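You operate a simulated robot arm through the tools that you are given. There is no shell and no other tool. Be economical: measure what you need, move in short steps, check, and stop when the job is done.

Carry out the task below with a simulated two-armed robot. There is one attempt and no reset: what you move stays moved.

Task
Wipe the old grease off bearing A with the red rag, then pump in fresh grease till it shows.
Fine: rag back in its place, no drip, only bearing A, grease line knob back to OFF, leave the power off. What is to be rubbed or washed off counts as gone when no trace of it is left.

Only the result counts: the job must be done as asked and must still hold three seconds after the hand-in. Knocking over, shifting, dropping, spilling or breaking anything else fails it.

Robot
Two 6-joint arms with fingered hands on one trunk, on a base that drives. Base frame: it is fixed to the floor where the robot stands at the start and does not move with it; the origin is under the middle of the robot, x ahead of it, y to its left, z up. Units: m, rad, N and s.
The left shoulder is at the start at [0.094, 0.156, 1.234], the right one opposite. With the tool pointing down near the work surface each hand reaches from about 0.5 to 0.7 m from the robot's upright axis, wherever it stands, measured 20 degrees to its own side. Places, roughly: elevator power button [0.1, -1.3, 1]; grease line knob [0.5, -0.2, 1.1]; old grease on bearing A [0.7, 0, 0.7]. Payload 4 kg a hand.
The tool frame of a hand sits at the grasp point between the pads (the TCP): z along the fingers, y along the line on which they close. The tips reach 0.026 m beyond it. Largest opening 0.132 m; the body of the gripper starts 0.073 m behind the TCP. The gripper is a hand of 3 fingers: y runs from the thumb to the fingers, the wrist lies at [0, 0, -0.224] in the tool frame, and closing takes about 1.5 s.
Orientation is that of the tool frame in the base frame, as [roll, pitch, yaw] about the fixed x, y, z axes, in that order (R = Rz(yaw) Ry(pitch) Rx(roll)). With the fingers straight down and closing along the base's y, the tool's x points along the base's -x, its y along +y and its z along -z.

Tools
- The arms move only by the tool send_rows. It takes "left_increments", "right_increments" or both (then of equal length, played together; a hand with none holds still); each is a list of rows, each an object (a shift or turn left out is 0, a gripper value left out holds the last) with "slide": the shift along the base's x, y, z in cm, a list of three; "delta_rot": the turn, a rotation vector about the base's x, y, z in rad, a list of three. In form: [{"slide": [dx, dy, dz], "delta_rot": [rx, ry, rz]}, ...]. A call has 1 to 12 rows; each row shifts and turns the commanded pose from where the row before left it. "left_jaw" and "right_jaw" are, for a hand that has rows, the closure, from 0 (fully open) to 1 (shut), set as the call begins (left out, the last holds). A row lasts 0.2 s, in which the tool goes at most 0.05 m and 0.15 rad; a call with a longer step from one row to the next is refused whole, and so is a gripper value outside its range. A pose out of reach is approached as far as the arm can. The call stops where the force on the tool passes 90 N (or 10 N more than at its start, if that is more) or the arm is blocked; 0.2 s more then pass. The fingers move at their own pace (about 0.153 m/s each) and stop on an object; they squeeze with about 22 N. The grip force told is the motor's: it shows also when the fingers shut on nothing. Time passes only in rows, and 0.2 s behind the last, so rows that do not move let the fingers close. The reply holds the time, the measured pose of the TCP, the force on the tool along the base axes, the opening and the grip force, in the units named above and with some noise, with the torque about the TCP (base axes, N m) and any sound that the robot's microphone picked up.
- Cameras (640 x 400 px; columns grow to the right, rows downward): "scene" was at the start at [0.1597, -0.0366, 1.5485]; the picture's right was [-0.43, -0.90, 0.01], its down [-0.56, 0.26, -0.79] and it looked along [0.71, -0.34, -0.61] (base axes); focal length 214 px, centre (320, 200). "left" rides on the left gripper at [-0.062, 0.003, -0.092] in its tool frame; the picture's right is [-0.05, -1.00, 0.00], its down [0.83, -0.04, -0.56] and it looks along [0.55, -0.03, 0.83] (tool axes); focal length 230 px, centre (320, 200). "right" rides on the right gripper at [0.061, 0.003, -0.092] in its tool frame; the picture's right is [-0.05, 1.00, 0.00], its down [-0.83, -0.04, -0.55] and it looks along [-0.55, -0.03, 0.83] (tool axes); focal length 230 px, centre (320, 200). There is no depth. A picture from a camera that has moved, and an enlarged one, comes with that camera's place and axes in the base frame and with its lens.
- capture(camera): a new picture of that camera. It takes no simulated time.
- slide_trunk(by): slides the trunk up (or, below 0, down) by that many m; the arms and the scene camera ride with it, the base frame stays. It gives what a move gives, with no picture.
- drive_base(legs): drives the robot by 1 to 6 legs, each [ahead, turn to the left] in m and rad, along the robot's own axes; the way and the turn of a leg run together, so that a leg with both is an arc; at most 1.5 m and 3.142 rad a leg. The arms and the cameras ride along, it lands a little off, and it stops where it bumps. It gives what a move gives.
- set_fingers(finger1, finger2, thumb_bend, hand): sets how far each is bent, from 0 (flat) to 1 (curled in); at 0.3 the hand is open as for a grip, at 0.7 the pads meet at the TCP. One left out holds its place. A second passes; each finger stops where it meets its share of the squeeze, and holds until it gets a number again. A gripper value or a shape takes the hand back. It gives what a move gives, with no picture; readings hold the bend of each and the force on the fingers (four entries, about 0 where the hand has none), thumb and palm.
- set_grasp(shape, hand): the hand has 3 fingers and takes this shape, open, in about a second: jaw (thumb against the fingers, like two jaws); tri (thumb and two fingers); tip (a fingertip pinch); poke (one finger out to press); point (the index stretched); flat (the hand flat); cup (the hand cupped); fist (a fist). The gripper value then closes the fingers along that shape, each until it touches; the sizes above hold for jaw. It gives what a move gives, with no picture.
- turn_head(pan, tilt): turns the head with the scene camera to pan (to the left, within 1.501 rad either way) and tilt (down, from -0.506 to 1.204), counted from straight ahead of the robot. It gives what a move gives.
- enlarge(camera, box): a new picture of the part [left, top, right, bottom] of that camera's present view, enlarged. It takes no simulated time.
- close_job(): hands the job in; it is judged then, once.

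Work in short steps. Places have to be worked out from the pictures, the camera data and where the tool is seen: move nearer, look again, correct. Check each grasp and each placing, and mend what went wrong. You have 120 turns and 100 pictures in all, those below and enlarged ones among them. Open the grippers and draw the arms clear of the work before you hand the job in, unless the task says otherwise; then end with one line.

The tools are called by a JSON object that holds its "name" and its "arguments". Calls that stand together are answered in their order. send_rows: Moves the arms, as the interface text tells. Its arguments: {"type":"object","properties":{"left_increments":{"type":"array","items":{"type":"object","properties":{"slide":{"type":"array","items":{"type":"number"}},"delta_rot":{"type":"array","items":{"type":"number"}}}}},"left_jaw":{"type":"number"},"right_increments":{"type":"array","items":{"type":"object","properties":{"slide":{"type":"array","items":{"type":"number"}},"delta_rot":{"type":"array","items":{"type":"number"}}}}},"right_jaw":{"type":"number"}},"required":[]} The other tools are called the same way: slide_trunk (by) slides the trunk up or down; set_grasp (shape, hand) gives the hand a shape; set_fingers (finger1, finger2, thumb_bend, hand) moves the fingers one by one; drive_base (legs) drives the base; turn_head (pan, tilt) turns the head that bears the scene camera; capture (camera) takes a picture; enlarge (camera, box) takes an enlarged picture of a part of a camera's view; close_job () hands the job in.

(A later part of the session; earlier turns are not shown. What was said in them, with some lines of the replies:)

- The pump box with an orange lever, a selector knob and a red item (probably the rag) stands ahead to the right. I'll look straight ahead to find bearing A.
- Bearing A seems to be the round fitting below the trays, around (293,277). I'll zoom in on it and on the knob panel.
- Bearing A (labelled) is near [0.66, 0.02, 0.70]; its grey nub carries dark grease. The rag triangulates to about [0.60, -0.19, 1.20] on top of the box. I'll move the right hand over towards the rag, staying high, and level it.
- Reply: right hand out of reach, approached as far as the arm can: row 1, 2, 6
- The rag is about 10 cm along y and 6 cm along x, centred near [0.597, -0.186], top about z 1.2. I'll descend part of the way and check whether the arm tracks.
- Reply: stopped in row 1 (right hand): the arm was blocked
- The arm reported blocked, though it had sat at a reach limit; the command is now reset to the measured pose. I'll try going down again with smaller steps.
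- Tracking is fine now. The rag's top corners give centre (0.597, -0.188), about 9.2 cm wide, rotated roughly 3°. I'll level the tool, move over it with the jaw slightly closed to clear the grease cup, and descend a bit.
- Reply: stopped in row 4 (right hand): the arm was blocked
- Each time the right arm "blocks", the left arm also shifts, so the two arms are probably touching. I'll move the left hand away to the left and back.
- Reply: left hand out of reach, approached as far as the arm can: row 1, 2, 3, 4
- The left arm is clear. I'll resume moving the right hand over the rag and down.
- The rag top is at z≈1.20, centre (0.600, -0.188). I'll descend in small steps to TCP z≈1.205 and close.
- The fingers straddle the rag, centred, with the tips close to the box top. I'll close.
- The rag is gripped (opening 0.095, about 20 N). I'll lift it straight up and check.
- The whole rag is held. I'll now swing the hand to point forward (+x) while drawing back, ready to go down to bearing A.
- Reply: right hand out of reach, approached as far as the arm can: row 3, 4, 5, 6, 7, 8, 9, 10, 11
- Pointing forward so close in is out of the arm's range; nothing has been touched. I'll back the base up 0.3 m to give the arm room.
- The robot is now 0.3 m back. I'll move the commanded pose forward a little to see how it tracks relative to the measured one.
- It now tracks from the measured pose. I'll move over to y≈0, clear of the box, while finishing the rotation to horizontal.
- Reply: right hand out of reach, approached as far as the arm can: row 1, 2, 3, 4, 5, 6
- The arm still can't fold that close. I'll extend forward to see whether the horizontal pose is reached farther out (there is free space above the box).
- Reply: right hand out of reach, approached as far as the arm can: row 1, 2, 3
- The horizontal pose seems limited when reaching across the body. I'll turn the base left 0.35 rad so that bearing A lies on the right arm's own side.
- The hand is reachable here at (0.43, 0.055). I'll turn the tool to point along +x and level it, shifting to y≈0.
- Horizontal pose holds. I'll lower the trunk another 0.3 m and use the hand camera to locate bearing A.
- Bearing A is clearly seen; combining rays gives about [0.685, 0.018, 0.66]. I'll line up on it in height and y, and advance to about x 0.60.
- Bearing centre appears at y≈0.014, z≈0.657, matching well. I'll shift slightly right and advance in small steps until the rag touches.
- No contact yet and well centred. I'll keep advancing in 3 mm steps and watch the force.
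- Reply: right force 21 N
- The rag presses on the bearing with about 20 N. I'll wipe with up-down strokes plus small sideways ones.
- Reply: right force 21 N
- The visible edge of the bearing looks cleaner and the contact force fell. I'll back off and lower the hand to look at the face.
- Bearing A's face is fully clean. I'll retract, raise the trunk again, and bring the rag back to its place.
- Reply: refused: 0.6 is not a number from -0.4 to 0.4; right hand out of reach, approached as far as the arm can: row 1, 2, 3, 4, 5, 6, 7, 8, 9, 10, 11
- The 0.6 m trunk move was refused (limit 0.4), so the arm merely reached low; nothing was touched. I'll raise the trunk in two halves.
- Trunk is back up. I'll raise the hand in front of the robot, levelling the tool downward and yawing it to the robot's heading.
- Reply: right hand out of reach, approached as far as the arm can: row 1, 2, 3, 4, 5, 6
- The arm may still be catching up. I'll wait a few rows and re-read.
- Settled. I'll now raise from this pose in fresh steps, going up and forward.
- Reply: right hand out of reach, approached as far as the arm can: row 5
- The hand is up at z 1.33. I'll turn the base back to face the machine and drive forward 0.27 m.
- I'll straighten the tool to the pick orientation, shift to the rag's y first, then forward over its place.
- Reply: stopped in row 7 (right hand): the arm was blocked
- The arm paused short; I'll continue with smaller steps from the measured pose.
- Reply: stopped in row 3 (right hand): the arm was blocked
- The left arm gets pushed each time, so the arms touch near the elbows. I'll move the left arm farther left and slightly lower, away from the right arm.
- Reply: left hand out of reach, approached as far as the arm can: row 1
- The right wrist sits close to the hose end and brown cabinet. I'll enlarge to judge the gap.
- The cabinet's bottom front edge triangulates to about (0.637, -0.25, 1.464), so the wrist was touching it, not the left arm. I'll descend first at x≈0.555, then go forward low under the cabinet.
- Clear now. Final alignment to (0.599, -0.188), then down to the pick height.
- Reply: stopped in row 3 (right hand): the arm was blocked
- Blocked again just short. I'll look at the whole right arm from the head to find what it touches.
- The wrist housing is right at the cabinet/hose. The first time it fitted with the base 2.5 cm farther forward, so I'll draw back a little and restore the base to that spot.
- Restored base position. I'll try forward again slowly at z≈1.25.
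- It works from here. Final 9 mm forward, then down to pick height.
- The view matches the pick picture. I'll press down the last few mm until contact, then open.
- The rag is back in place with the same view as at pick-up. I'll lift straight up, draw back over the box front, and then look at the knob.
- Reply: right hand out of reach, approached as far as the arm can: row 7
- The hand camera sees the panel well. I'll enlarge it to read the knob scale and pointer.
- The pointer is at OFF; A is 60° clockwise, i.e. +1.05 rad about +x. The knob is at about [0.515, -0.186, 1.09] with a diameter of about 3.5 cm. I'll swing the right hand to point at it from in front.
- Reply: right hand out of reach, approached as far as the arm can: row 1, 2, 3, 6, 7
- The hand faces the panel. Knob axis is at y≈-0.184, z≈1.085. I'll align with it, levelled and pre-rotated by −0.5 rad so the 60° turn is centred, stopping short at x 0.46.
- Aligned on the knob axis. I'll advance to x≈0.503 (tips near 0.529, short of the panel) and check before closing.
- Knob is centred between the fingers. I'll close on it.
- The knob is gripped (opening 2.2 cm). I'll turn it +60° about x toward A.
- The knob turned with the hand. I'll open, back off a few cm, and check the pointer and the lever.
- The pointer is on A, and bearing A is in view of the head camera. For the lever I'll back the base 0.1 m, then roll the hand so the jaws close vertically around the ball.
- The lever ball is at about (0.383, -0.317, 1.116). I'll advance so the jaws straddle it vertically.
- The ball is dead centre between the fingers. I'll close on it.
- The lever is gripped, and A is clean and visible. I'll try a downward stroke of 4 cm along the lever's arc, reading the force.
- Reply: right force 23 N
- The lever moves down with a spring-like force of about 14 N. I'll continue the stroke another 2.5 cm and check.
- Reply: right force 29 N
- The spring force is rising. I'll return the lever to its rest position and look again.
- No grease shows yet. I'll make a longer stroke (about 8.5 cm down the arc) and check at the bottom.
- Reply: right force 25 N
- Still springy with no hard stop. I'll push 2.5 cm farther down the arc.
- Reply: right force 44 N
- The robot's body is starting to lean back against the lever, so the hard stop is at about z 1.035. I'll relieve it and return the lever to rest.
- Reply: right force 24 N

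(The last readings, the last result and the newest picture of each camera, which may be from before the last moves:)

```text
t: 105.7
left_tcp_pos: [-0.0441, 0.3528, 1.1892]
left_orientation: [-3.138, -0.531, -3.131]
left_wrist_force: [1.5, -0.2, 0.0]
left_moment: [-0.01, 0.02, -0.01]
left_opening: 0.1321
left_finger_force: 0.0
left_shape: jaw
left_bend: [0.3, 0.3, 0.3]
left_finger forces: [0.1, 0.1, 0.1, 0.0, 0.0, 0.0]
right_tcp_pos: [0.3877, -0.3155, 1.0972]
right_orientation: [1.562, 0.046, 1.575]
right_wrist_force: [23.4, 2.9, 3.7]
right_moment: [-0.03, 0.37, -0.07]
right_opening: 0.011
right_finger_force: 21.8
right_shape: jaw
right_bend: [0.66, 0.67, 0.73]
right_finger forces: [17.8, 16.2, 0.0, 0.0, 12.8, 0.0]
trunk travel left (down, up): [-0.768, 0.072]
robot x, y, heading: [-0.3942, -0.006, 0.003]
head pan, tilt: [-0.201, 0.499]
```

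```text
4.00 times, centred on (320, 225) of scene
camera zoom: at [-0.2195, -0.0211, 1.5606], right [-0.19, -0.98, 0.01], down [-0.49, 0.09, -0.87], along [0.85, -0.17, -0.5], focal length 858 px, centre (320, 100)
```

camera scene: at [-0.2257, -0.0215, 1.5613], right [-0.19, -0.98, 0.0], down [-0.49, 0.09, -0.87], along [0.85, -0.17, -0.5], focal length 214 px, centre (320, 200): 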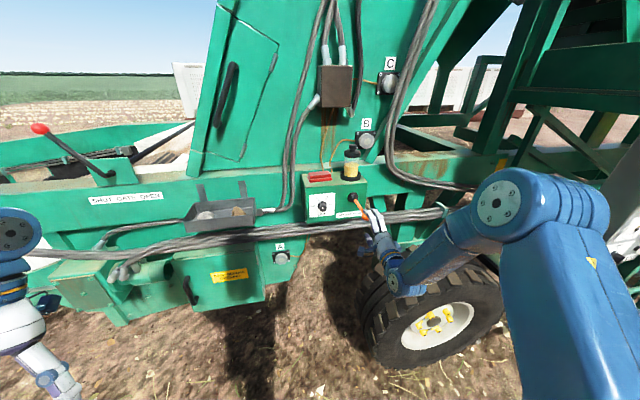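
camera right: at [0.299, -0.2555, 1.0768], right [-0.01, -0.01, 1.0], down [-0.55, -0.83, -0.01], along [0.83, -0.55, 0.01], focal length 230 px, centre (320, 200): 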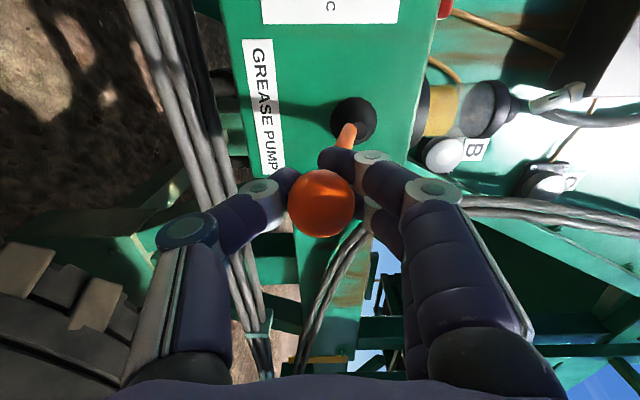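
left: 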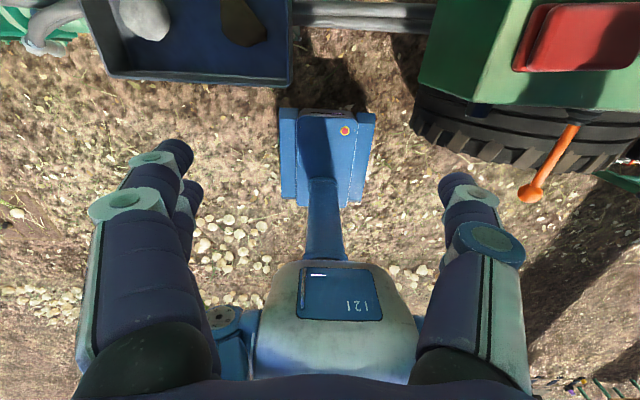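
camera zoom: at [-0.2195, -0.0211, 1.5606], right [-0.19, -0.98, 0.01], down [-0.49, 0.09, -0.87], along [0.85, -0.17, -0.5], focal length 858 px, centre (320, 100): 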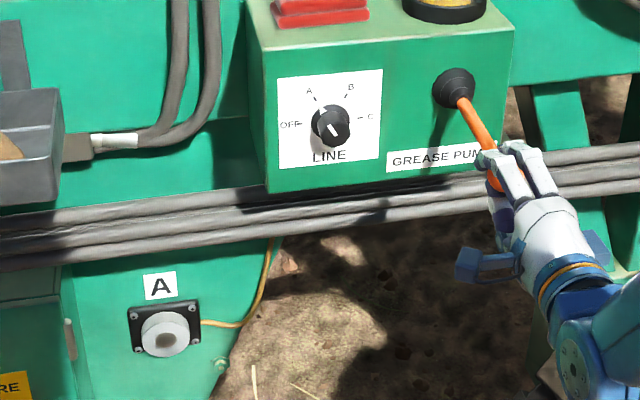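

I'll bring the lever fully to its rest height, then look closely at bearing A.

{"name": "send_rows", "arguments": {"right_increments": [{"slide": [0.4, 0, 0.7]}, {"slide": [0.2, 0, 0.7]}, {"slide": [0.1, 0, 0.7]}, {}, {}]}}

{"name": "enlarge", "arguments": {"camera": "scene", "box": [250, 225, 320, 275]}}

```text
t: 106.9
left_tcp_pos: [-0.0468, 0.3508, 1.1906]
left_orientation: [-3.137, -0.527, -3.134]
left_wrist_force: [0.0, 0.8, -0.7]
left_moment: [-0.01, 0.02, 0.03]
left_opening: 0.132
left_finger_force: 0.0
left_shape: jaw
left_bend: [0.3, 0.3, 0.3]
left_finger forces: [0.0, 0.0, 0.0, 0.1, 0.0, 0.1]
right_tcp_pos: [0.3919, -0.3166, 1.1179]
right_orientation: [1.566, 0.047, 1.575]
right_wrist_force: [1.4, 6.0, -11.9]
right_moment: [0.05, 0.01, -0.02]
right_opening: 0.0126
right_finger_force: 22.3
right_shape: jaw
right_bend: [0.71, 0.72, 0.74]
right_finger forces: [8.1, 8.0, 0.0, 0.1, 18.2, 0.1]
trunk travel left (down, up): [-0.768, 0.072]
robot x, y, heading: [-0.399, -0.0031, 0.003]
head pan, tilt: [-0.201, 0.499]
```

```text
8.00 times, centred on (285, 250) of scene
camera zoom: at [-0.2227, -0.0214, 1.5608], right [-0.19, -0.98, 0.0], down [-0.49, 0.09, -0.87], along [0.85, -0.17, -0.5], focal length 1716 px, centre (600, -200)
```

zoom: 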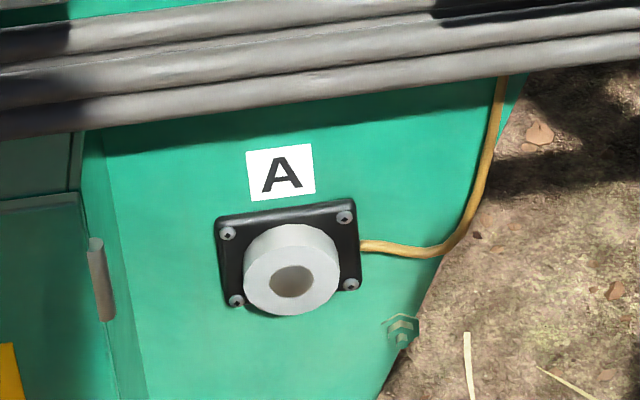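

The top stop is here, with nothing showing yet. I'll do another full stroke down and back up.

{"name": "send_rows", "arguments": {"right_increments": [{"slide": [0.1, 0, -1.2]}, {"slide": [0.1, 0, -1.2]}, {"slide": [0.1, 0, -1.2]}, {"slide": [0.15, 0, -1.2]}, {"slide": [0.15, 0, -1.2]}, {"slide": [0.2, 0, -1.2]}, {"slide": [0.2, 0, -0.9]}, {}, {}]}}

{"name": "send_rows", "arguments": {"right_increments": [{"slide": [-0.2, 0, 1.2]}, {"slide": [-0.2, 0, 1.2]}, {"slide": [-0.15, 0, 1.2]}, {"slide": [-0.15, 0, 1.2]}, {"slide": [-0.1, 0, 1.2]}, {"slide": [-0.1, 0, 1.2]}, {"slide": [-0.1, 0, 0.9]}, {}, {}]}}

{"name": "enlarge", "arguments": {"camera": "scene", "box": [250, 225, 320, 275]}}

```text
t: 108.9
left_tcp_pos: [-0.0496, 0.3527, 1.1929]
left_orientation: [-3.138, -0.524, -3.134]
left_wrist_force: [0.8, 0.2, -0.3]
left_moment: [-0.03, 0.02, 0.0]
left_opening: 0.1317
left_finger_force: 0.1
left_shape: jaw
left_bend: [0.3, 0.3, 0.3]
left_finger forces: [0.1, 0.0, 0.0, 0.1, 0.0, 0.0]
right_tcp_pos: [0.4017, -0.3169, 1.0473]
right_orientation: [1.549, 0.044, 1.573]
right_wrist_force: [14.8, -2.5, 22.9]
right_moment: [0.23, -1.06, -0.51]
right_opening: 0.0119
right_finger_force: 22.5
right_shape: jaw
right_bend: [0.67, 0.7, 0.71]
right_finger forces: [20.6, 30.9, 0.0, 0.0, 16.6, 0.0]
trunk travel left (down, up): [-0.768, 0.072]
robot x, y, heading: [-0.3972, -0.0041, 0.007]
head pan, tilt: [-0.201, 0.499]
```

```text
t: 110.9
left_tcp_pos: [-0.0441, 0.3531, 1.1899]
left_orientation: [-3.138, -0.53, -3.134]
left_wrist_force: [0.0, 0.2, 0.0]
left_moment: [-0.01, -0.02, -0.01]
left_opening: 0.1321
left_finger_force: 0.1
left_shape: jaw
left_bend: [0.3, 0.3, 0.3]
left_finger forces: [0.1, 0.1, 0.0, 0.0, 0.0, 0.0]
right_tcp_pos: [0.3926, -0.3163, 1.1169]
right_orientation: [1.568, 0.045, 1.576]
right_wrist_force: [6.0, 8.1, -15.1]
right_moment: [0.01, 0.09, -0.04]
right_opening: 0.0116
right_finger_force: 21.6
right_shape: jaw
right_bend: [0.71, 0.72, 0.74]
right_finger forces: [10.7, 6.8, 0.1, 0.1, 17.9, 0.0]
trunk travel left (down, up): [-0.768, 0.072]
robot x, y, heading: [-0.3985, -0.0053, 0.009]
head pan, tilt: [-0.201, 0.499]
```

```text
8.00 times, centred on (285, 250) of scene
camera zoom: at [-0.2205, -0.021, 1.5606], right [-0.19, -0.98, 0.01], down [-0.49, 0.09, -0.87], along [0.85, -0.17, -0.5], focal length 1716 px, centre (600, -200)
```

zoom: 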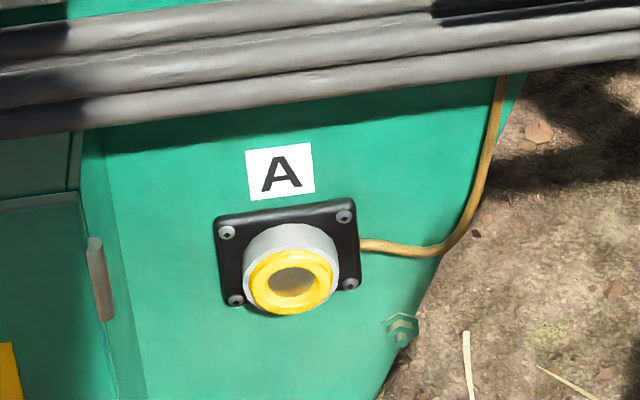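

Fresh yellow grease now shows as a ring on A, so pumping is done. I'll open the hand with the lever at rest and back straight away from it.

{"name": "send_rows", "arguments": {"right_increments": [{}, {}, {}, {}, {"slide": [-2, 0, 0]}, {"slide": [-3, 0, 0]}, {"slide": [-3, 0.5, 0]}, {}], "right_jaw": 0.35}}

{"name": "capture", "arguments": {"camera": "right"}}

```text
t: 112.7
left_tcp_pos: [-0.047, 0.3514, 1.1926]
left_orientation: [-3.141, -0.523, -3.134]
left_wrist_force: [0.3, 0.1, 0.0]
left_moment: [0.0, 0.01, 0.01]
left_opening: 0.1321
left_finger_force: 0.0
left_shape: jaw
left_bend: [0.3, 0.3, 0.3]
left_finger forces: [0.0, 0.1, 0.0, 0.0, 0.1, 0.0]
right_tcp_pos: [0.3092, -0.3102, 1.1203]
right_orientation: [1.559, 0.044, 1.577]
right_wrist_force: [-0.6, -1.6, 1.1]
right_moment: [0.02, 0.03, -0.03]
right_opening: 0.0855
right_finger_force: 0.0
right_shape: jaw
right_bend: [0.7, 0.7, 0.68]
right_finger forces: [0.0, 0.0, 0.1, 0.1, 0.0, 0.0]
trunk travel left (down, up): [-0.768, 0.072]
robot x, y, heading: [-0.3981, -0.004, 0.001]
head pan, tilt: [-0.201, 0.499]
```

```text
23 pictures are left
camera right: at [0.2176, -0.2505, 1.1189], right [-0.01, -0.01, 1.0], down [-0.55, -0.83, -0.01], along [0.83, -0.55, 0.01], focal length 230 px, centre (320, 200)
```

right: 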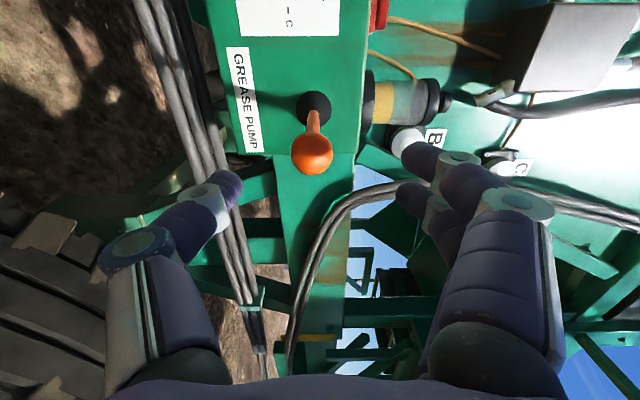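

The lever is back at rest. I'll move back over to the knob, rolling the hand to the angle it had when released (A position).

{"name": "send_rows", "arguments": {"right_increments": [{"slide": [0, 1.6, -0.4], "delta_rot": [-0.13, 0, 0]}, {"slide": [0, 1.6, -0.4], "delta_rot": [-0.13, 0, 0]}, {"slide": [0, 1.6, -0.4], "delta_rot": [-0.13, 0, 0]}, {"slide": [1, 1.6, -0.4], "delta_rot": [-0.13, 0, 0]}, {"slide": [2, 1.6, -0.4], "delta_rot": [-0.13, 0, 0]}, {"slide": [2, 1.6, -0.4], "delta_rot": [-0.13, 0, 0]}, {"slide": [2, 1.6, -0.4], "delta_rot": [-0.13, 0, 0]}, {"slide": [2, 1.4, -0.4], "delta_rot": [-0.11, 0, 0]}, {"slide": [2, 0, 0]}, {}]}}

{"name": "capture", "arguments": {"camera": "right"}}

```text
t: 114.9
left_tcp_pos: [-0.0494, 0.3513, 1.1926]
left_orientation: [-3.14, -0.524, -3.133]
left_wrist_force: [-0.7, 0.8, 0.2]
left_moment: [0.01, -0.02, 0.01]
left_opening: 0.132
left_finger_force: 0.0
left_shape: jaw
left_bend: [0.3, 0.3, 0.3]
left_finger forces: [0.0, 0.0, 0.0, 0.1, 0.0, 0.0]
right_tcp_pos: [0.42, -0.1858, 1.0888]
right_orientation: [1.566, 1.068, 1.579]
right_wrist_force: [-1.1, 0.5, 0.8]
right_moment: [-0.03, -0.01, 0.01]
right_opening: 0.0854
right_finger_force: 0.0
right_shape: jaw
right_bend: [0.7, 0.7, 0.68]
right_finger forces: [0.0, 0.0, 0.0, 0.1, 0.0, 0.1]
trunk travel left (down, up): [-0.768, 0.072]
robot x, y, heading: [-0.396, -0.0059, 0.009]
head pan, tilt: [-0.201, 0.499]
```

```text
22 pictures are left
camera right: at [0.3272, -0.1548, 1.0357], right [-0.01, 0.85, 0.53], down [-0.55, -0.45, 0.71], along [0.83, -0.28, 0.47], focal length 230 px, centre (320, 200)
```

right: 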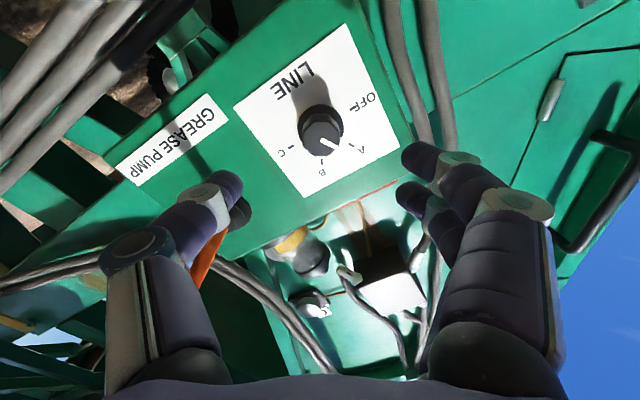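

The same view as after the earlier release. I'll advance to x≈0.507, close, and check the grip.

{"name": "send_rows", "arguments": {"right_increments": [{"slide": [2.5, 0.2, -0.1]}, {"slide": [2.5, 0, -0.1]}, {"slide": [2, 0, 0]}, {"slide": [1.6, 0, 0]}, {}]}}

{"name": "capture", "arguments": {"camera": "right"}}

```text
t: 115.7
left_tcp_pos: [-0.0745, 0.3524, 1.1747]
left_orientation: [-3.138, -0.598, -3.138]
left_wrist_force: [-0.2, 0.4, 0.4]
left_moment: [-0.01, -0.01, 0.01]
left_opening: 0.1323
left_finger_force: 0.1
left_shape: jaw
left_bend: [0.3, 0.3, 0.3]
left_finger forces: [0.1, 0.0, 0.1, 0.0, 0.0, 0.0]
right_tcp_pos: [0.459, -0.1838, 1.1066]
right_orientation: [1.522, 1.067, 1.539]
right_wrist_force: [0.0, 0.4, -0.2]
right_moment: [0.03, 0.0, -0.01]
right_opening: 0.0856
right_finger_force: 0.0
right_shape: jaw
right_bend: [0.7, 0.7, 0.68]
right_finger forces: [0.0, 0.0, 0.0, 0.0, 0.1, 0.1]
trunk travel left (down, up): [-0.768, 0.072]
robot x, y, heading: [-0.3976, -0.0044, 0.005]
head pan, tilt: [-0.201, 0.499]
stopped in row 3 (right hand): the arm was blocked; the commanded pose is now the measured one
```

```text
21 pictures are left
camera right: at [0.3684, -0.1523, 1.05], right [-0.02, 0.85, 0.53], down [-0.57, -0.45, 0.69], along [0.82, -0.28, 0.49], focal length 230 px, centre (320, 200)
```

right: 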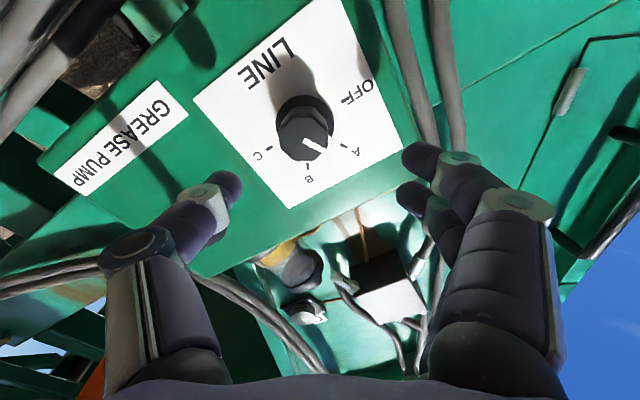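

The arm stopped early. I'll check with the head camera whether anything (e.g. the lever) was touched before retrying.

{"name": "capture", "arguments": {"camera": "scene"}}

{"name": "enlarge", "arguments": {"camera": "scene", "box": [270, 150, 450, 310]}}

```text
20 pictures are left
camera scene: at [-0.227, -0.0205, 1.5615], right [-0.19, -0.98, 0.0], down [-0.49, 0.09, -0.87], along [0.85, -0.17, -0.49], focal length 214 px, centre (320, 200)
```

scene: 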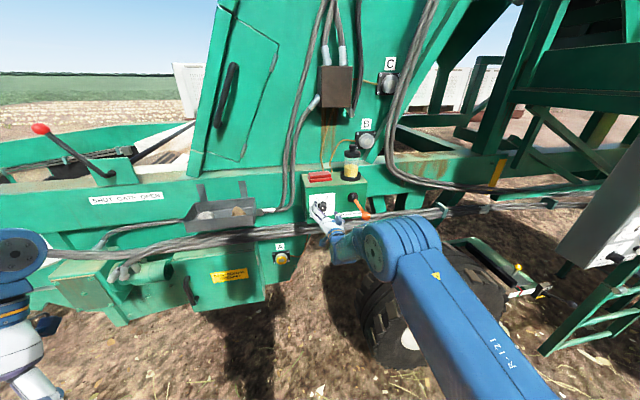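

```text
2.50 times, centred on (360, 230) of scene
camera zoom: at [-0.227, -0.0205, 1.5615], right [-0.19, -0.98, 0.0], down [-0.49, 0.09, -0.87], along [0.85, -0.17, -0.49], focal length 536 px, centre (220, 125)
```

zoom: 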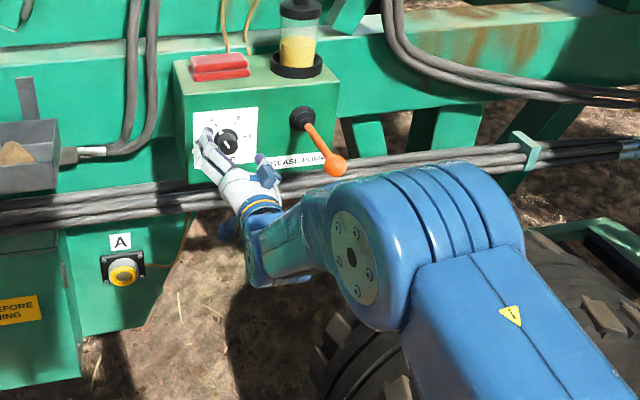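

Lever, rag and grease ring are fine. The elbow may come near the lever from this base position, so I'll retract the hand and restore the base to where the knob turn worked before.

{"name": "send_rows", "arguments": {"right_increments": [{"slide": [-3, 0, -0.4]}, {"slide": [-3, 0, -0.4]}, {"slide": [-3, 0, -0.4]}, {"slide": [-2.5, 0, -0.4]}, {}]}}

{"name": "drive_base", "arguments": {"legs": [[0.1, 0]]}}

{"name": "send_rows", "arguments": {"right_increments": [{}, {}]}}

{"name": "capture", "arguments": {"camera": "right"}}

```text
t: 116.0
left_tcp_pos: [-0.0986, 0.3491, 1.1618]
left_orientation: [-3.14, -0.669, -3.14]
left_wrist_force: [-0.4, 0.4, -0.3]
left_moment: [-0.03, 0.0, 0.01]
left_opening: 0.1321
left_finger_force: 0.1
left_shape: jaw
left_bend: [0.3, 0.3, 0.3]
left_finger forces: [0.1, 0.0, 0.1, 0.0, 0.1, 0.1]
right_tcp_pos: [0.4265, -0.1831, 1.1197]
right_orientation: [1.48, 1.068, 1.507]
right_wrist_force: [0.1, -0.2, 0.1]
right_moment: [-0.04, 0.02, -0.01]
right_opening: 0.0857
right_finger_force: 0.2
right_shape: jaw
right_bend: [0.7, 0.7, 0.68]
right_finger forces: [0.0, 0.0, 0.0, 0.0, 0.0, 0.0]
trunk travel left (down, up): [-0.768, 0.072]
robot x, y, heading: [-0.3949, -0.0055, 0.004]
head pan, tilt: [-0.201, 0.499]
stopped in row 1 (right hand): the arm was blocked; the commanded pose is now the measured one
```

```text
t: 117.1
left_tcp_pos: [-0.0564, 0.3461, 1.1401]
left_orientation: [3.141, -0.791, 3.134]
left_wrist_force: [0.4, -0.9, -0.3]
left_moment: [-0.01, 0.0, -0.03]
left_opening: 0.1317
left_finger_force: 0.1
left_shape: jaw
left_bend: [0.3, 0.3, 0.3]
left_finger forces: [0.0, 0.0, 0.0, 0.0, 0.1, 0.0]
right_tcp_pos: [0.4754, -0.1846, 1.1382]
right_orientation: [1.433, 1.064, 1.459]
right_wrist_force: [0.1, 0.4, 0.2]
right_moment: [0.01, -0.04, 0.01]
right_opening: 0.0857
right_finger_force: 0.1
right_shape: jaw
right_bend: [0.7, 0.7, 0.68]
right_finger forces: [0.0, 0.1, 0.1, 0.0, 0.0, 0.0]
trunk travel left (down, up): [-0.768, 0.072]
robot x, y, heading: [-0.3116, -0.0024, 0.004]
head pan, tilt: [-0.201, 0.499]
stopped in leg 1: the force on the tool passed its limit at 181 N (the readings are from after the stop); the commanded pose is now the measured one
```

```text
t: 117.7
left_tcp_pos: [-0.056, 0.3458, 1.1402]
left_orientation: [3.139, -0.79, 3.137]
left_wrist_force: [-0.5, 0.1, -0.6]
left_moment: [0.0, -0.03, -0.01]
left_opening: 0.132
left_finger_force: 0.1
left_shape: jaw
left_bend: [0.3, 0.3, 0.3]
left_finger forces: [0.0, 0.0, 0.0, 0.1, 0.1, 0.1]
right_tcp_pos: [0.4758, -0.1847, 1.1375]
right_orientation: [1.436, 1.064, 1.463]
right_wrist_force: [0.2, -0.6, 0.3]
right_moment: [-0.03, 0.02, -0.01]
right_opening: 0.0856
right_finger_force: 0.0
right_shape: jaw
right_bend: [0.7, 0.7, 0.68]
right_finger forces: [0.0, 0.0, 0.0, 0.1, 0.1, 0.0]
trunk travel left (down, up): [-0.768, 0.072]
robot x, y, heading: [-0.3147, -0.0042, 0.007]
head pan, tilt: [-0.201, 0.499]
```

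```text
18 pictures are left
camera right: at [0.3879, -0.1539, 1.0783], right [-0.04, 0.85, 0.53], down [-0.6, -0.44, 0.67], along [0.8, -0.28, 0.53], focal length 230 px, centre (320, 200)
```

right: 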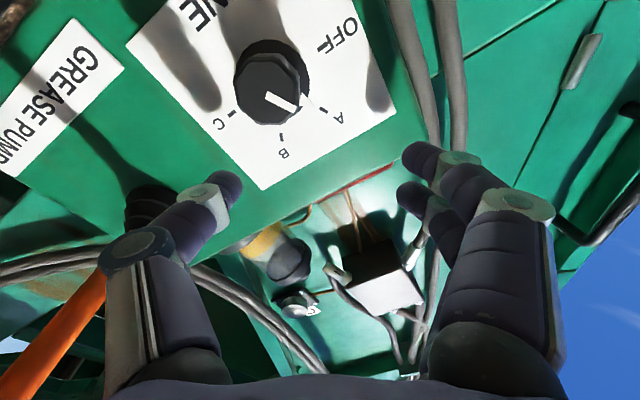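

The drive stopped on a force spike; I should have waited. I'll check the scene for any change before doing anything else.

{"name": "enlarge", "arguments": {"camera": "scene", "box": [230, 130, 450, 310]}}

```text
2.22 times, centred on (340, 220) of scene
camera zoom: at [-0.1401, -0.0209, 1.5613], right [-0.19, -0.98, 0.0], down [-0.49, 0.09, -0.87], along [0.85, -0.17, -0.5], focal length 477 px, centre (276, 156)
```

zoom: 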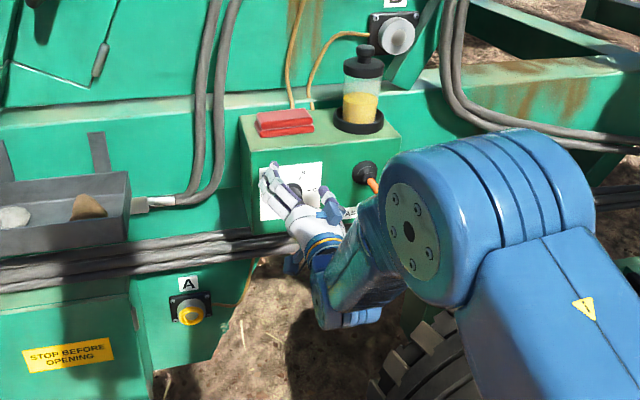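

Everything looks in place: the fingertips simply bumped the panel because the retract had not happened. I'll now retract slowly in 1 cm steps and watch.

{"name": "send_rows", "arguments": {"right_increments": [{"slide": [-1, 0, 0]}, {"slide": [-1, 0, 0]}, {"slide": [-1, 0, -0.5]}, {}]}}

```text
t: 118.7
left_tcp_pos: [-0.0562, 0.3461, 1.1415]
left_orientation: [3.138, -0.789, 3.136]
left_wrist_force: [0.5, 0.2, -1.4]
left_moment: [-0.05, -0.03, -0.02]
left_opening: 0.132
left_finger_force: 0.1
left_shape: jaw
left_bend: [0.3, 0.3, 0.3]
left_finger forces: [0.0, 0.0, 0.0, 0.0, 0.1, 0.1]
right_tcp_pos: [0.445, -0.1877, 1.1324]
right_orientation: [1.434, 1.065, 1.462]
right_wrist_force: [-0.8, -0.8, -0.2]
right_moment: [0.01, -0.01, 0.0]
right_opening: 0.0856
right_finger_force: 0.0
right_shape: jaw
right_bend: [0.7, 0.7, 0.68]
right_finger forces: [0.0, 0.0, 0.0, 0.0, 0.0, 0.0]
trunk travel left (down, up): [-0.768, 0.072]
robot x, y, heading: [-0.3127, -0.0006, 0.0]
head pan, tilt: [-0.201, 0.499]
```

Free motion again. I'll bring the hand down to the knob axis height and level it, still at x≈0.43.

{"name": "send_rows", "arguments": {"right_increments": [{"slide": [-0.5, 0.15, -1], "delta_rot": [0, 0.033, 0]}, {"slide": [-0.5, 0.15, -1], "delta_rot": [0, 0.033, 0]}, {"slide": [0, 0, -1.3]}, {"slide": [0, 0, -1.2]}, {}]}}

{"name": "capture", "arguments": {"camera": "right"}}

```text
t: 119.9
left_tcp_pos: [-0.0566, 0.3466, 1.1395]
left_orientation: [3.137, -0.791, 3.137]
left_wrist_force: [0.2, -0.2, -0.1]
left_moment: [0.0, 0.01, 0.0]
left_opening: 0.1321
left_finger_force: 0.1
left_shape: jaw
left_bend: [0.3, 0.3, 0.3]
left_finger forces: [0.1, 0.1, 0.0, 0.0, 0.0, 0.1]
right_tcp_pos: [0.4341, -0.1848, 1.0895]
right_orientation: [1.57, 1.068, 1.58]
right_wrist_force: [0.2, -0.3, 0.4]
right_moment: [0.03, -0.02, -0.01]
right_opening: 0.0854
right_finger_force: 0.0
right_shape: jaw
right_bend: [0.7, 0.7, 0.68]
right_finger forces: [0.0, 0.1, 0.0, 0.0, 0.0, 0.0]
trunk travel left (down, up): [-0.768, 0.072]
robot x, y, heading: [-0.311, -0.0048, 0.01]
head pan, tilt: [-0.201, 0.499]
```

```text
16 pictures are left
camera right: at [0.3436, -0.1524, 1.0346], right [-0.01, 0.85, 0.53], down [-0.55, -0.44, 0.71], along [0.83, -0.28, 0.47], focal length 230 px, centre (320, 200)
```

right: 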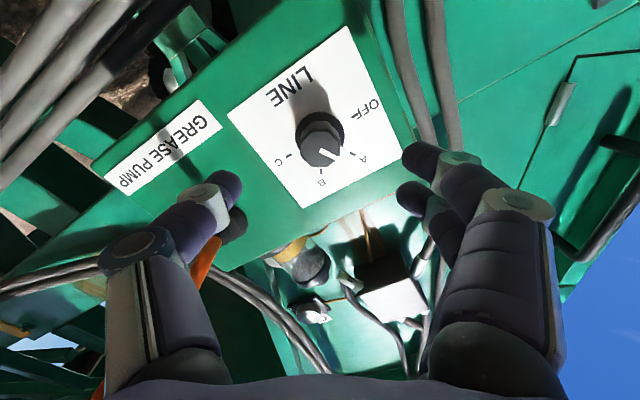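

Pose as before and the pointer is still at A. I'll advance in 1 cm steps to x≈0.506.

{"name": "send_rows", "arguments": {"right_increments": [{"slide": [1.2, 0.1, 0]}, {"slide": [1.2, 0, -0.1]}, {"slide": [1.2, 0, -0.1]}, {"slide": [1.2, 0, 0]}, {"slide": [1.2, 0, 0]}, {"slide": [1.2, 0, 0]}, {}]}}

{"name": "capture", "arguments": {"camera": "right"}}

```text
t: 121.5
left_tcp_pos: [-0.0555, 0.3462, 1.1406]
left_orientation: [3.139, -0.789, 3.137]
left_wrist_force: [-0.2, -0.8, 0.1]
left_moment: [0.03, -0.07, 0.01]
left_opening: 0.1319
left_finger_force: 0.0
left_shape: jaw
left_bend: [0.3, 0.3, 0.3]
left_finger forces: [0.0, 0.0, 0.0, 0.0, 0.0, 0.0]
right_tcp_pos: [0.5075, -0.1821, 1.0854]
right_orientation: [1.57, 1.068, 1.581]
right_wrist_force: [0.1, -0.1, 0.3]
right_moment: [0.02, 0.01, -0.01]
right_opening: 0.0855
right_finger_force: 0.0
right_shape: jaw
right_bend: [0.7, 0.7, 0.68]
right_finger forces: [0.0, 0.1, 0.0, 0.0, 0.1, 0.0]
trunk travel left (down, up): [-0.768, 0.072]
robot x, y, heading: [-0.3085, -0.0048, 0.005]
head pan, tilt: [-0.201, 0.499]
```

```text
15 pictures are left
camera right: at [0.4162, -0.1506, 1.032], right [-0.01, 0.85, 0.53], down [-0.55, -0.44, 0.71], along [0.83, -0.29, 0.47], focal length 230 px, centre (320, 200)
```

right: 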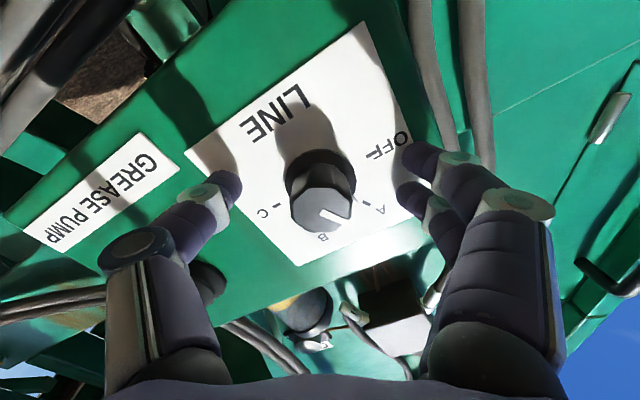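

The knob is centred between the fingers. I'll close on it.

{"name": "send_rows", "arguments": {"right_increments": [{}, {}, {}, {}, {}, {}, {}], "right_jaw": 1.0}}

```text
t: 123.1
left_tcp_pos: [-0.0552, 0.3462, 1.1405]
left_orientation: [3.138, -0.793, 3.136]
left_wrist_force: [-0.1, -0.6, 1.0]
left_moment: [0.02, -0.01, 0.02]
left_opening: 0.1319
left_finger_force: 0.1
left_shape: jaw
left_bend: [0.3, 0.3, 0.3]
left_finger forces: [0.0, 0.1, 0.0, 0.0, 0.1, 0.1]
right_tcp_pos: [0.5085, -0.182, 1.0853]
right_orientation: [1.571, 1.068, 1.58]
right_wrist_force: [0.3, -0.2, 0.0]
right_moment: [0.01, 0.01, 0.01]
right_opening: 0.0203
right_finger_force: 22.3
right_shape: jaw
right_bend: [0.71, 0.73, 0.7]
right_finger forces: [8.9, 10.1, 0.0, 0.0, 19.2, 0.0]
trunk travel left (down, up): [-0.768, 0.072]
robot x, y, heading: [-0.3132, -0.0026, 0.005]
head pan, tilt: [-0.201, 0.499]
```

Gripped. I'll turn back −60° to OFF.

{"name": "send_rows", "arguments": {"right_increments": [{"delta_rot": [-0.13, 0, 0]}, {"delta_rot": [-0.13, 0, 0]}, {"delta_rot": [-0.13, 0, 0]}, {"delta_rot": [-0.13, 0, 0]}, {"delta_rot": [-0.13, 0, 0]}, {"delta_rot": [-0.13, 0, 0]}, {"delta_rot": [-0.13, 0, 0]}, {"delta_rot": [-0.14, 0, 0]}, {}]}}

{"name": "capture", "arguments": {"camera": "right"}}

```text
t: 125.1
left_tcp_pos: [-0.0539, 0.3435, 1.1413]
left_orientation: [3.134, -0.791, 3.141]
left_wrist_force: [0.6, 0.2, -0.4]
left_moment: [0.0, -0.02, 0.01]
left_opening: 0.132
left_finger_force: 0.1
left_shape: jaw
left_bend: [0.3, 0.3, 0.3]
left_finger forces: [0.0, 0.1, 0.0, 0.0, 0.0, 0.0]
right_tcp_pos: [0.5088, -0.1842, 1.0846]
right_orientation: [-1.591, 1.027, -1.584]
right_wrist_force: [0.9, -13.5, -4.2]
right_moment: [0.12, 0.02, -0.28]
right_opening: 0.0205
right_finger_force: 22.7
right_shape: jaw
right_bend: [0.71, 0.73, 0.7]
right_finger forces: [9.2, 8.4, 0.1, 0.1, 27.0, 0.0]
trunk travel left (down, up): [-0.768, 0.072]
robot x, y, heading: [-0.3104, -0.0025, 0.005]
head pan, tilt: [-0.201, 0.499]
```

```text
14 pictures are left
camera right: at [0.4165, -0.2151, 1.0303], right [-0.01, 0.88, -0.47], down [-0.55, 0.39, 0.74], along [0.84, 0.27, 0.48], focal length 230 px, centre (320, 200)
```

right: 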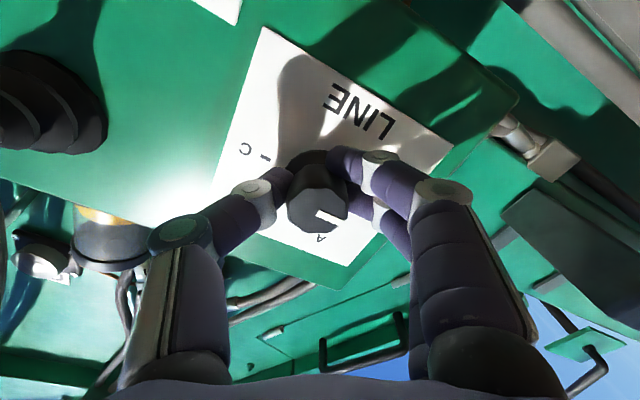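

The picture matches the original OFF position. I'll open, back off, and verify the pointer.

{"name": "send_rows", "arguments": {"right_increments": [{}, {}, {}, {}, {"slide": [-2, 0, 0]}, {"slide": [-2, 0, 0]}, {"slide": [-2, 0, 0]}, {}], "right_jaw": 0.35}}

{"name": "capture", "arguments": {"camera": "right"}}

```text
t: 126.9
left_tcp_pos: [-0.0558, 0.345, 1.1414]
left_orientation: [3.138, -0.791, 3.136]
left_wrist_force: [-0.6, -0.6, -0.2]
left_moment: [0.01, -0.04, 0.03]
left_opening: 0.1321
left_finger_force: 0.0
left_shape: jaw
left_bend: [0.3, 0.3, 0.3]
left_finger forces: [0.0, 0.0, 0.0, 0.0, 0.0, 0.0]
right_tcp_pos: [0.4492, -0.1821, 1.0853]
right_orientation: [-1.589, 1.025, -1.58]
right_wrist_force: [-0.3, -0.1, -0.4]
right_moment: [-0.02, 0.01, 0.01]
right_opening: 0.0852
right_finger_force: 0.1
right_shape: jaw
right_bend: [0.7, 0.7, 0.68]
right_finger forces: [0.0, 0.0, 0.0, 0.0, 0.1, 0.0]
trunk travel left (down, up): [-0.768, 0.072]
robot x, y, heading: [-0.3101, -0.0033, 0.003]
head pan, tilt: [-0.201, 0.499]
```

```text
13 pictures are left
camera right: at [0.3568, -0.2123, 1.0312], right [-0.01, 0.88, -0.47], down [-0.55, 0.39, 0.74], along [0.83, 0.27, 0.48], focal length 230 px, centre (320, 200)
```

right: 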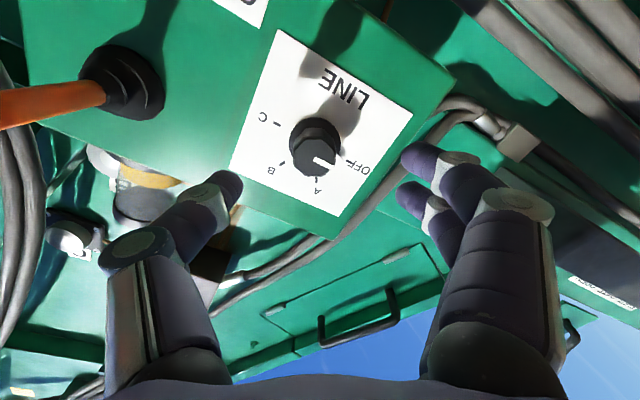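

The pointer is back on OFF. I'll back the base away slowly so the arm clears the machine, then open the hand fully and check the result.

{"name": "drive_base", "arguments": {"legs": [[-0.2, 0]]}}

{"name": "send_rows", "arguments": {"right_increments": [{}, {}, {}], "right_jaw": 0.0}}

{"name": "enlarge", "arguments": {"camera": "scene", "box": [230, 130, 410, 280]}}

{"name": "capture", "arguments": {"camera": "scene"}}

```text
t: 128.5
left_tcp_pos: [-0.2509, 0.3449, 1.1395]
left_orientation: [3.138, -0.794, 3.137]
left_wrist_force: [0.2, 0.9, -1.0]
left_moment: [-0.02, 0.02, 0.03]
left_opening: 0.1319
left_finger_force: 0.0
left_shape: jaw
left_bend: [0.3, 0.3, 0.3]
left_finger forces: [0.1, 0.1, 0.0, 0.1, 0.0, 0.1]
right_tcp_pos: [0.2548, -0.182, 1.0831]
right_orientation: [-1.594, 1.024, -1.585]
right_wrist_force: [0.4, 0.2, -0.6]
right_moment: [-0.02, 0.0, 0.0]
right_opening: 0.0854
right_finger_force: 0.0
right_shape: jaw
right_bend: [0.7, 0.7, 0.68]
right_finger forces: [0.1, 0.1, 0.0, 0.0, 0.0, 0.0]
trunk travel left (down, up): [-0.768, 0.072]
robot x, y, heading: [-0.506, -0.0082, 0.006]
head pan, tilt: [-0.201, 0.499]
```

```text
t: 129.3
left_tcp_pos: [-0.2816, 0.3448, 1.1314]
left_orientation: [3.138, -0.86, 3.132]
left_wrist_force: [-0.8, -0.8, 0.7]
left_moment: [-0.04, 0.02, -0.03]
left_opening: 0.1322
left_finger_force: 0.0
left_shape: jaw
left_bend: [0.3, 0.3, 0.3]
left_finger forces: [0.0, 0.0, 0.0, 0.0, 0.0, 0.0]
right_tcp_pos: [0.2314, -0.1817, 1.1019]
right_orientation: [-1.55, 1.022, -1.545]
right_wrist_force: [-0.5, -0.5, 0.4]
right_moment: [-0.02, 0.02, -0.01]
right_opening: 0.132
right_finger_force: 0.0
right_shape: jaw
right_bend: [0.3, 0.3, 0.3]
right_finger forces: [0.0, 0.0, 0.0, 0.1, 0.0, 0.0]
trunk travel left (down, up): [-0.768, 0.072]
robot x, y, heading: [-0.5094, -0.0084, 0.009]
head pan, tilt: [-0.201, 0.499]
```

```text
2.67 times, centred on (320, 205) of scene
camera zoom: at [-0.3411, -0.0211, 1.5617], right [-0.19, -0.98, 0.0], down [-0.48, 0.09, -0.87], along [0.85, -0.17, -0.49], focal length 572 px, centre (320, 187)
```

zoom: 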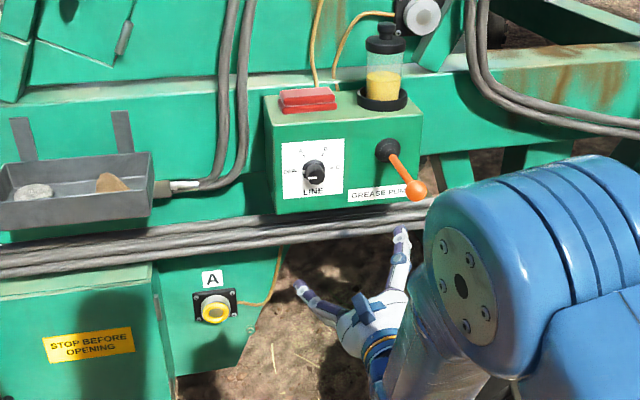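

```text
11 pictures are left
camera scene: at [-0.3411, -0.0211, 1.5617], right [-0.19, -0.98, 0.0], down [-0.48, 0.09, -0.87], along [0.85, -0.17, -0.49], focal length 214 px, centre (320, 200)
```

scene: 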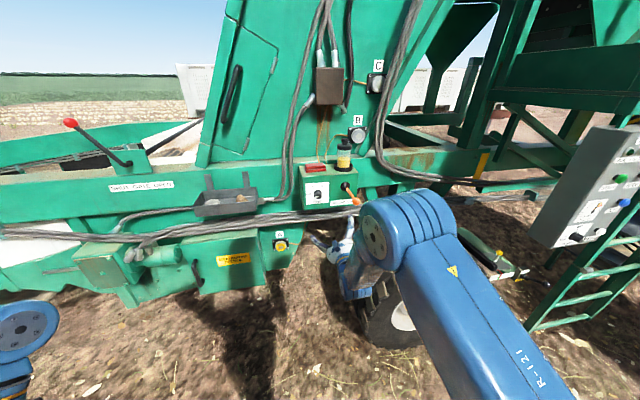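

Rag on the box, lever at rest, knob OFF, grease on A. I'll take one last close look at A for drips.

{"name": "enlarge", "arguments": {"camera": "scene", "box": [255, 220, 311, 265]}}

{"name": "enlarge", "arguments": {"camera": "scene", "box": [290, 140, 370, 215]}}

```text
8.89 times, centred on (283, 242) of scene
camera zoom: at [-0.3411, -0.0211, 1.5617], right [-0.19, -0.98, 0.0], down [-0.48, 0.09, -0.87], along [0.85, -0.17, -0.49], focal length 1906 px, centre (649, -178)
```

zoom: 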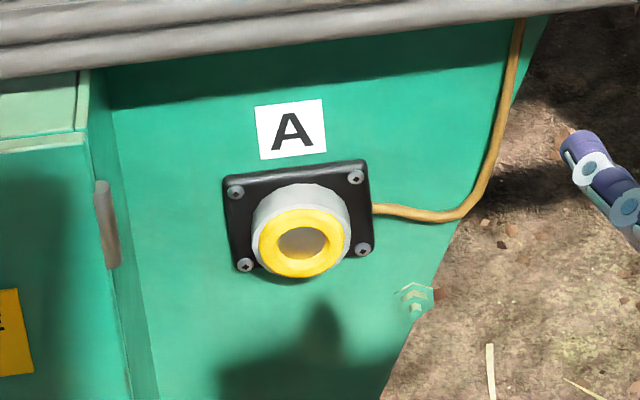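

```text
5.33 times, centred on (330, 178) of scene
camera zoom: at [-0.3411, -0.0211, 1.5617], right [-0.19, -0.98, 0.0], down [-0.48, 0.09, -0.87], along [0.85, -0.17, -0.49], focal length 1144 px, centre (267, 320)
```

zoom: 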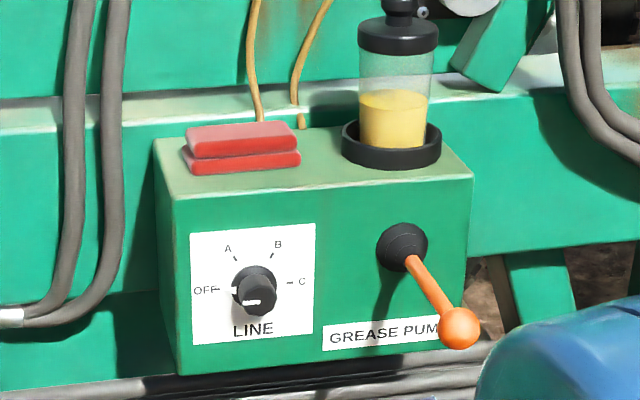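

There is a clean ring of fresh grease with no drip, the knob is OFF and the rag is in place. Both hands are open and clear, so I'll hand in.

{"name": "close_job", "arguments": {}}

```text
The job is handed in.
```

Bearing A is wiped clean and freshly greased with no drip; the rag is back on the box, the line knob is at OFF and I never touched the power button. The fingertips bumped the panel once (181 N) while I repositioned the base; nothing looked moved or damaged afterwards.
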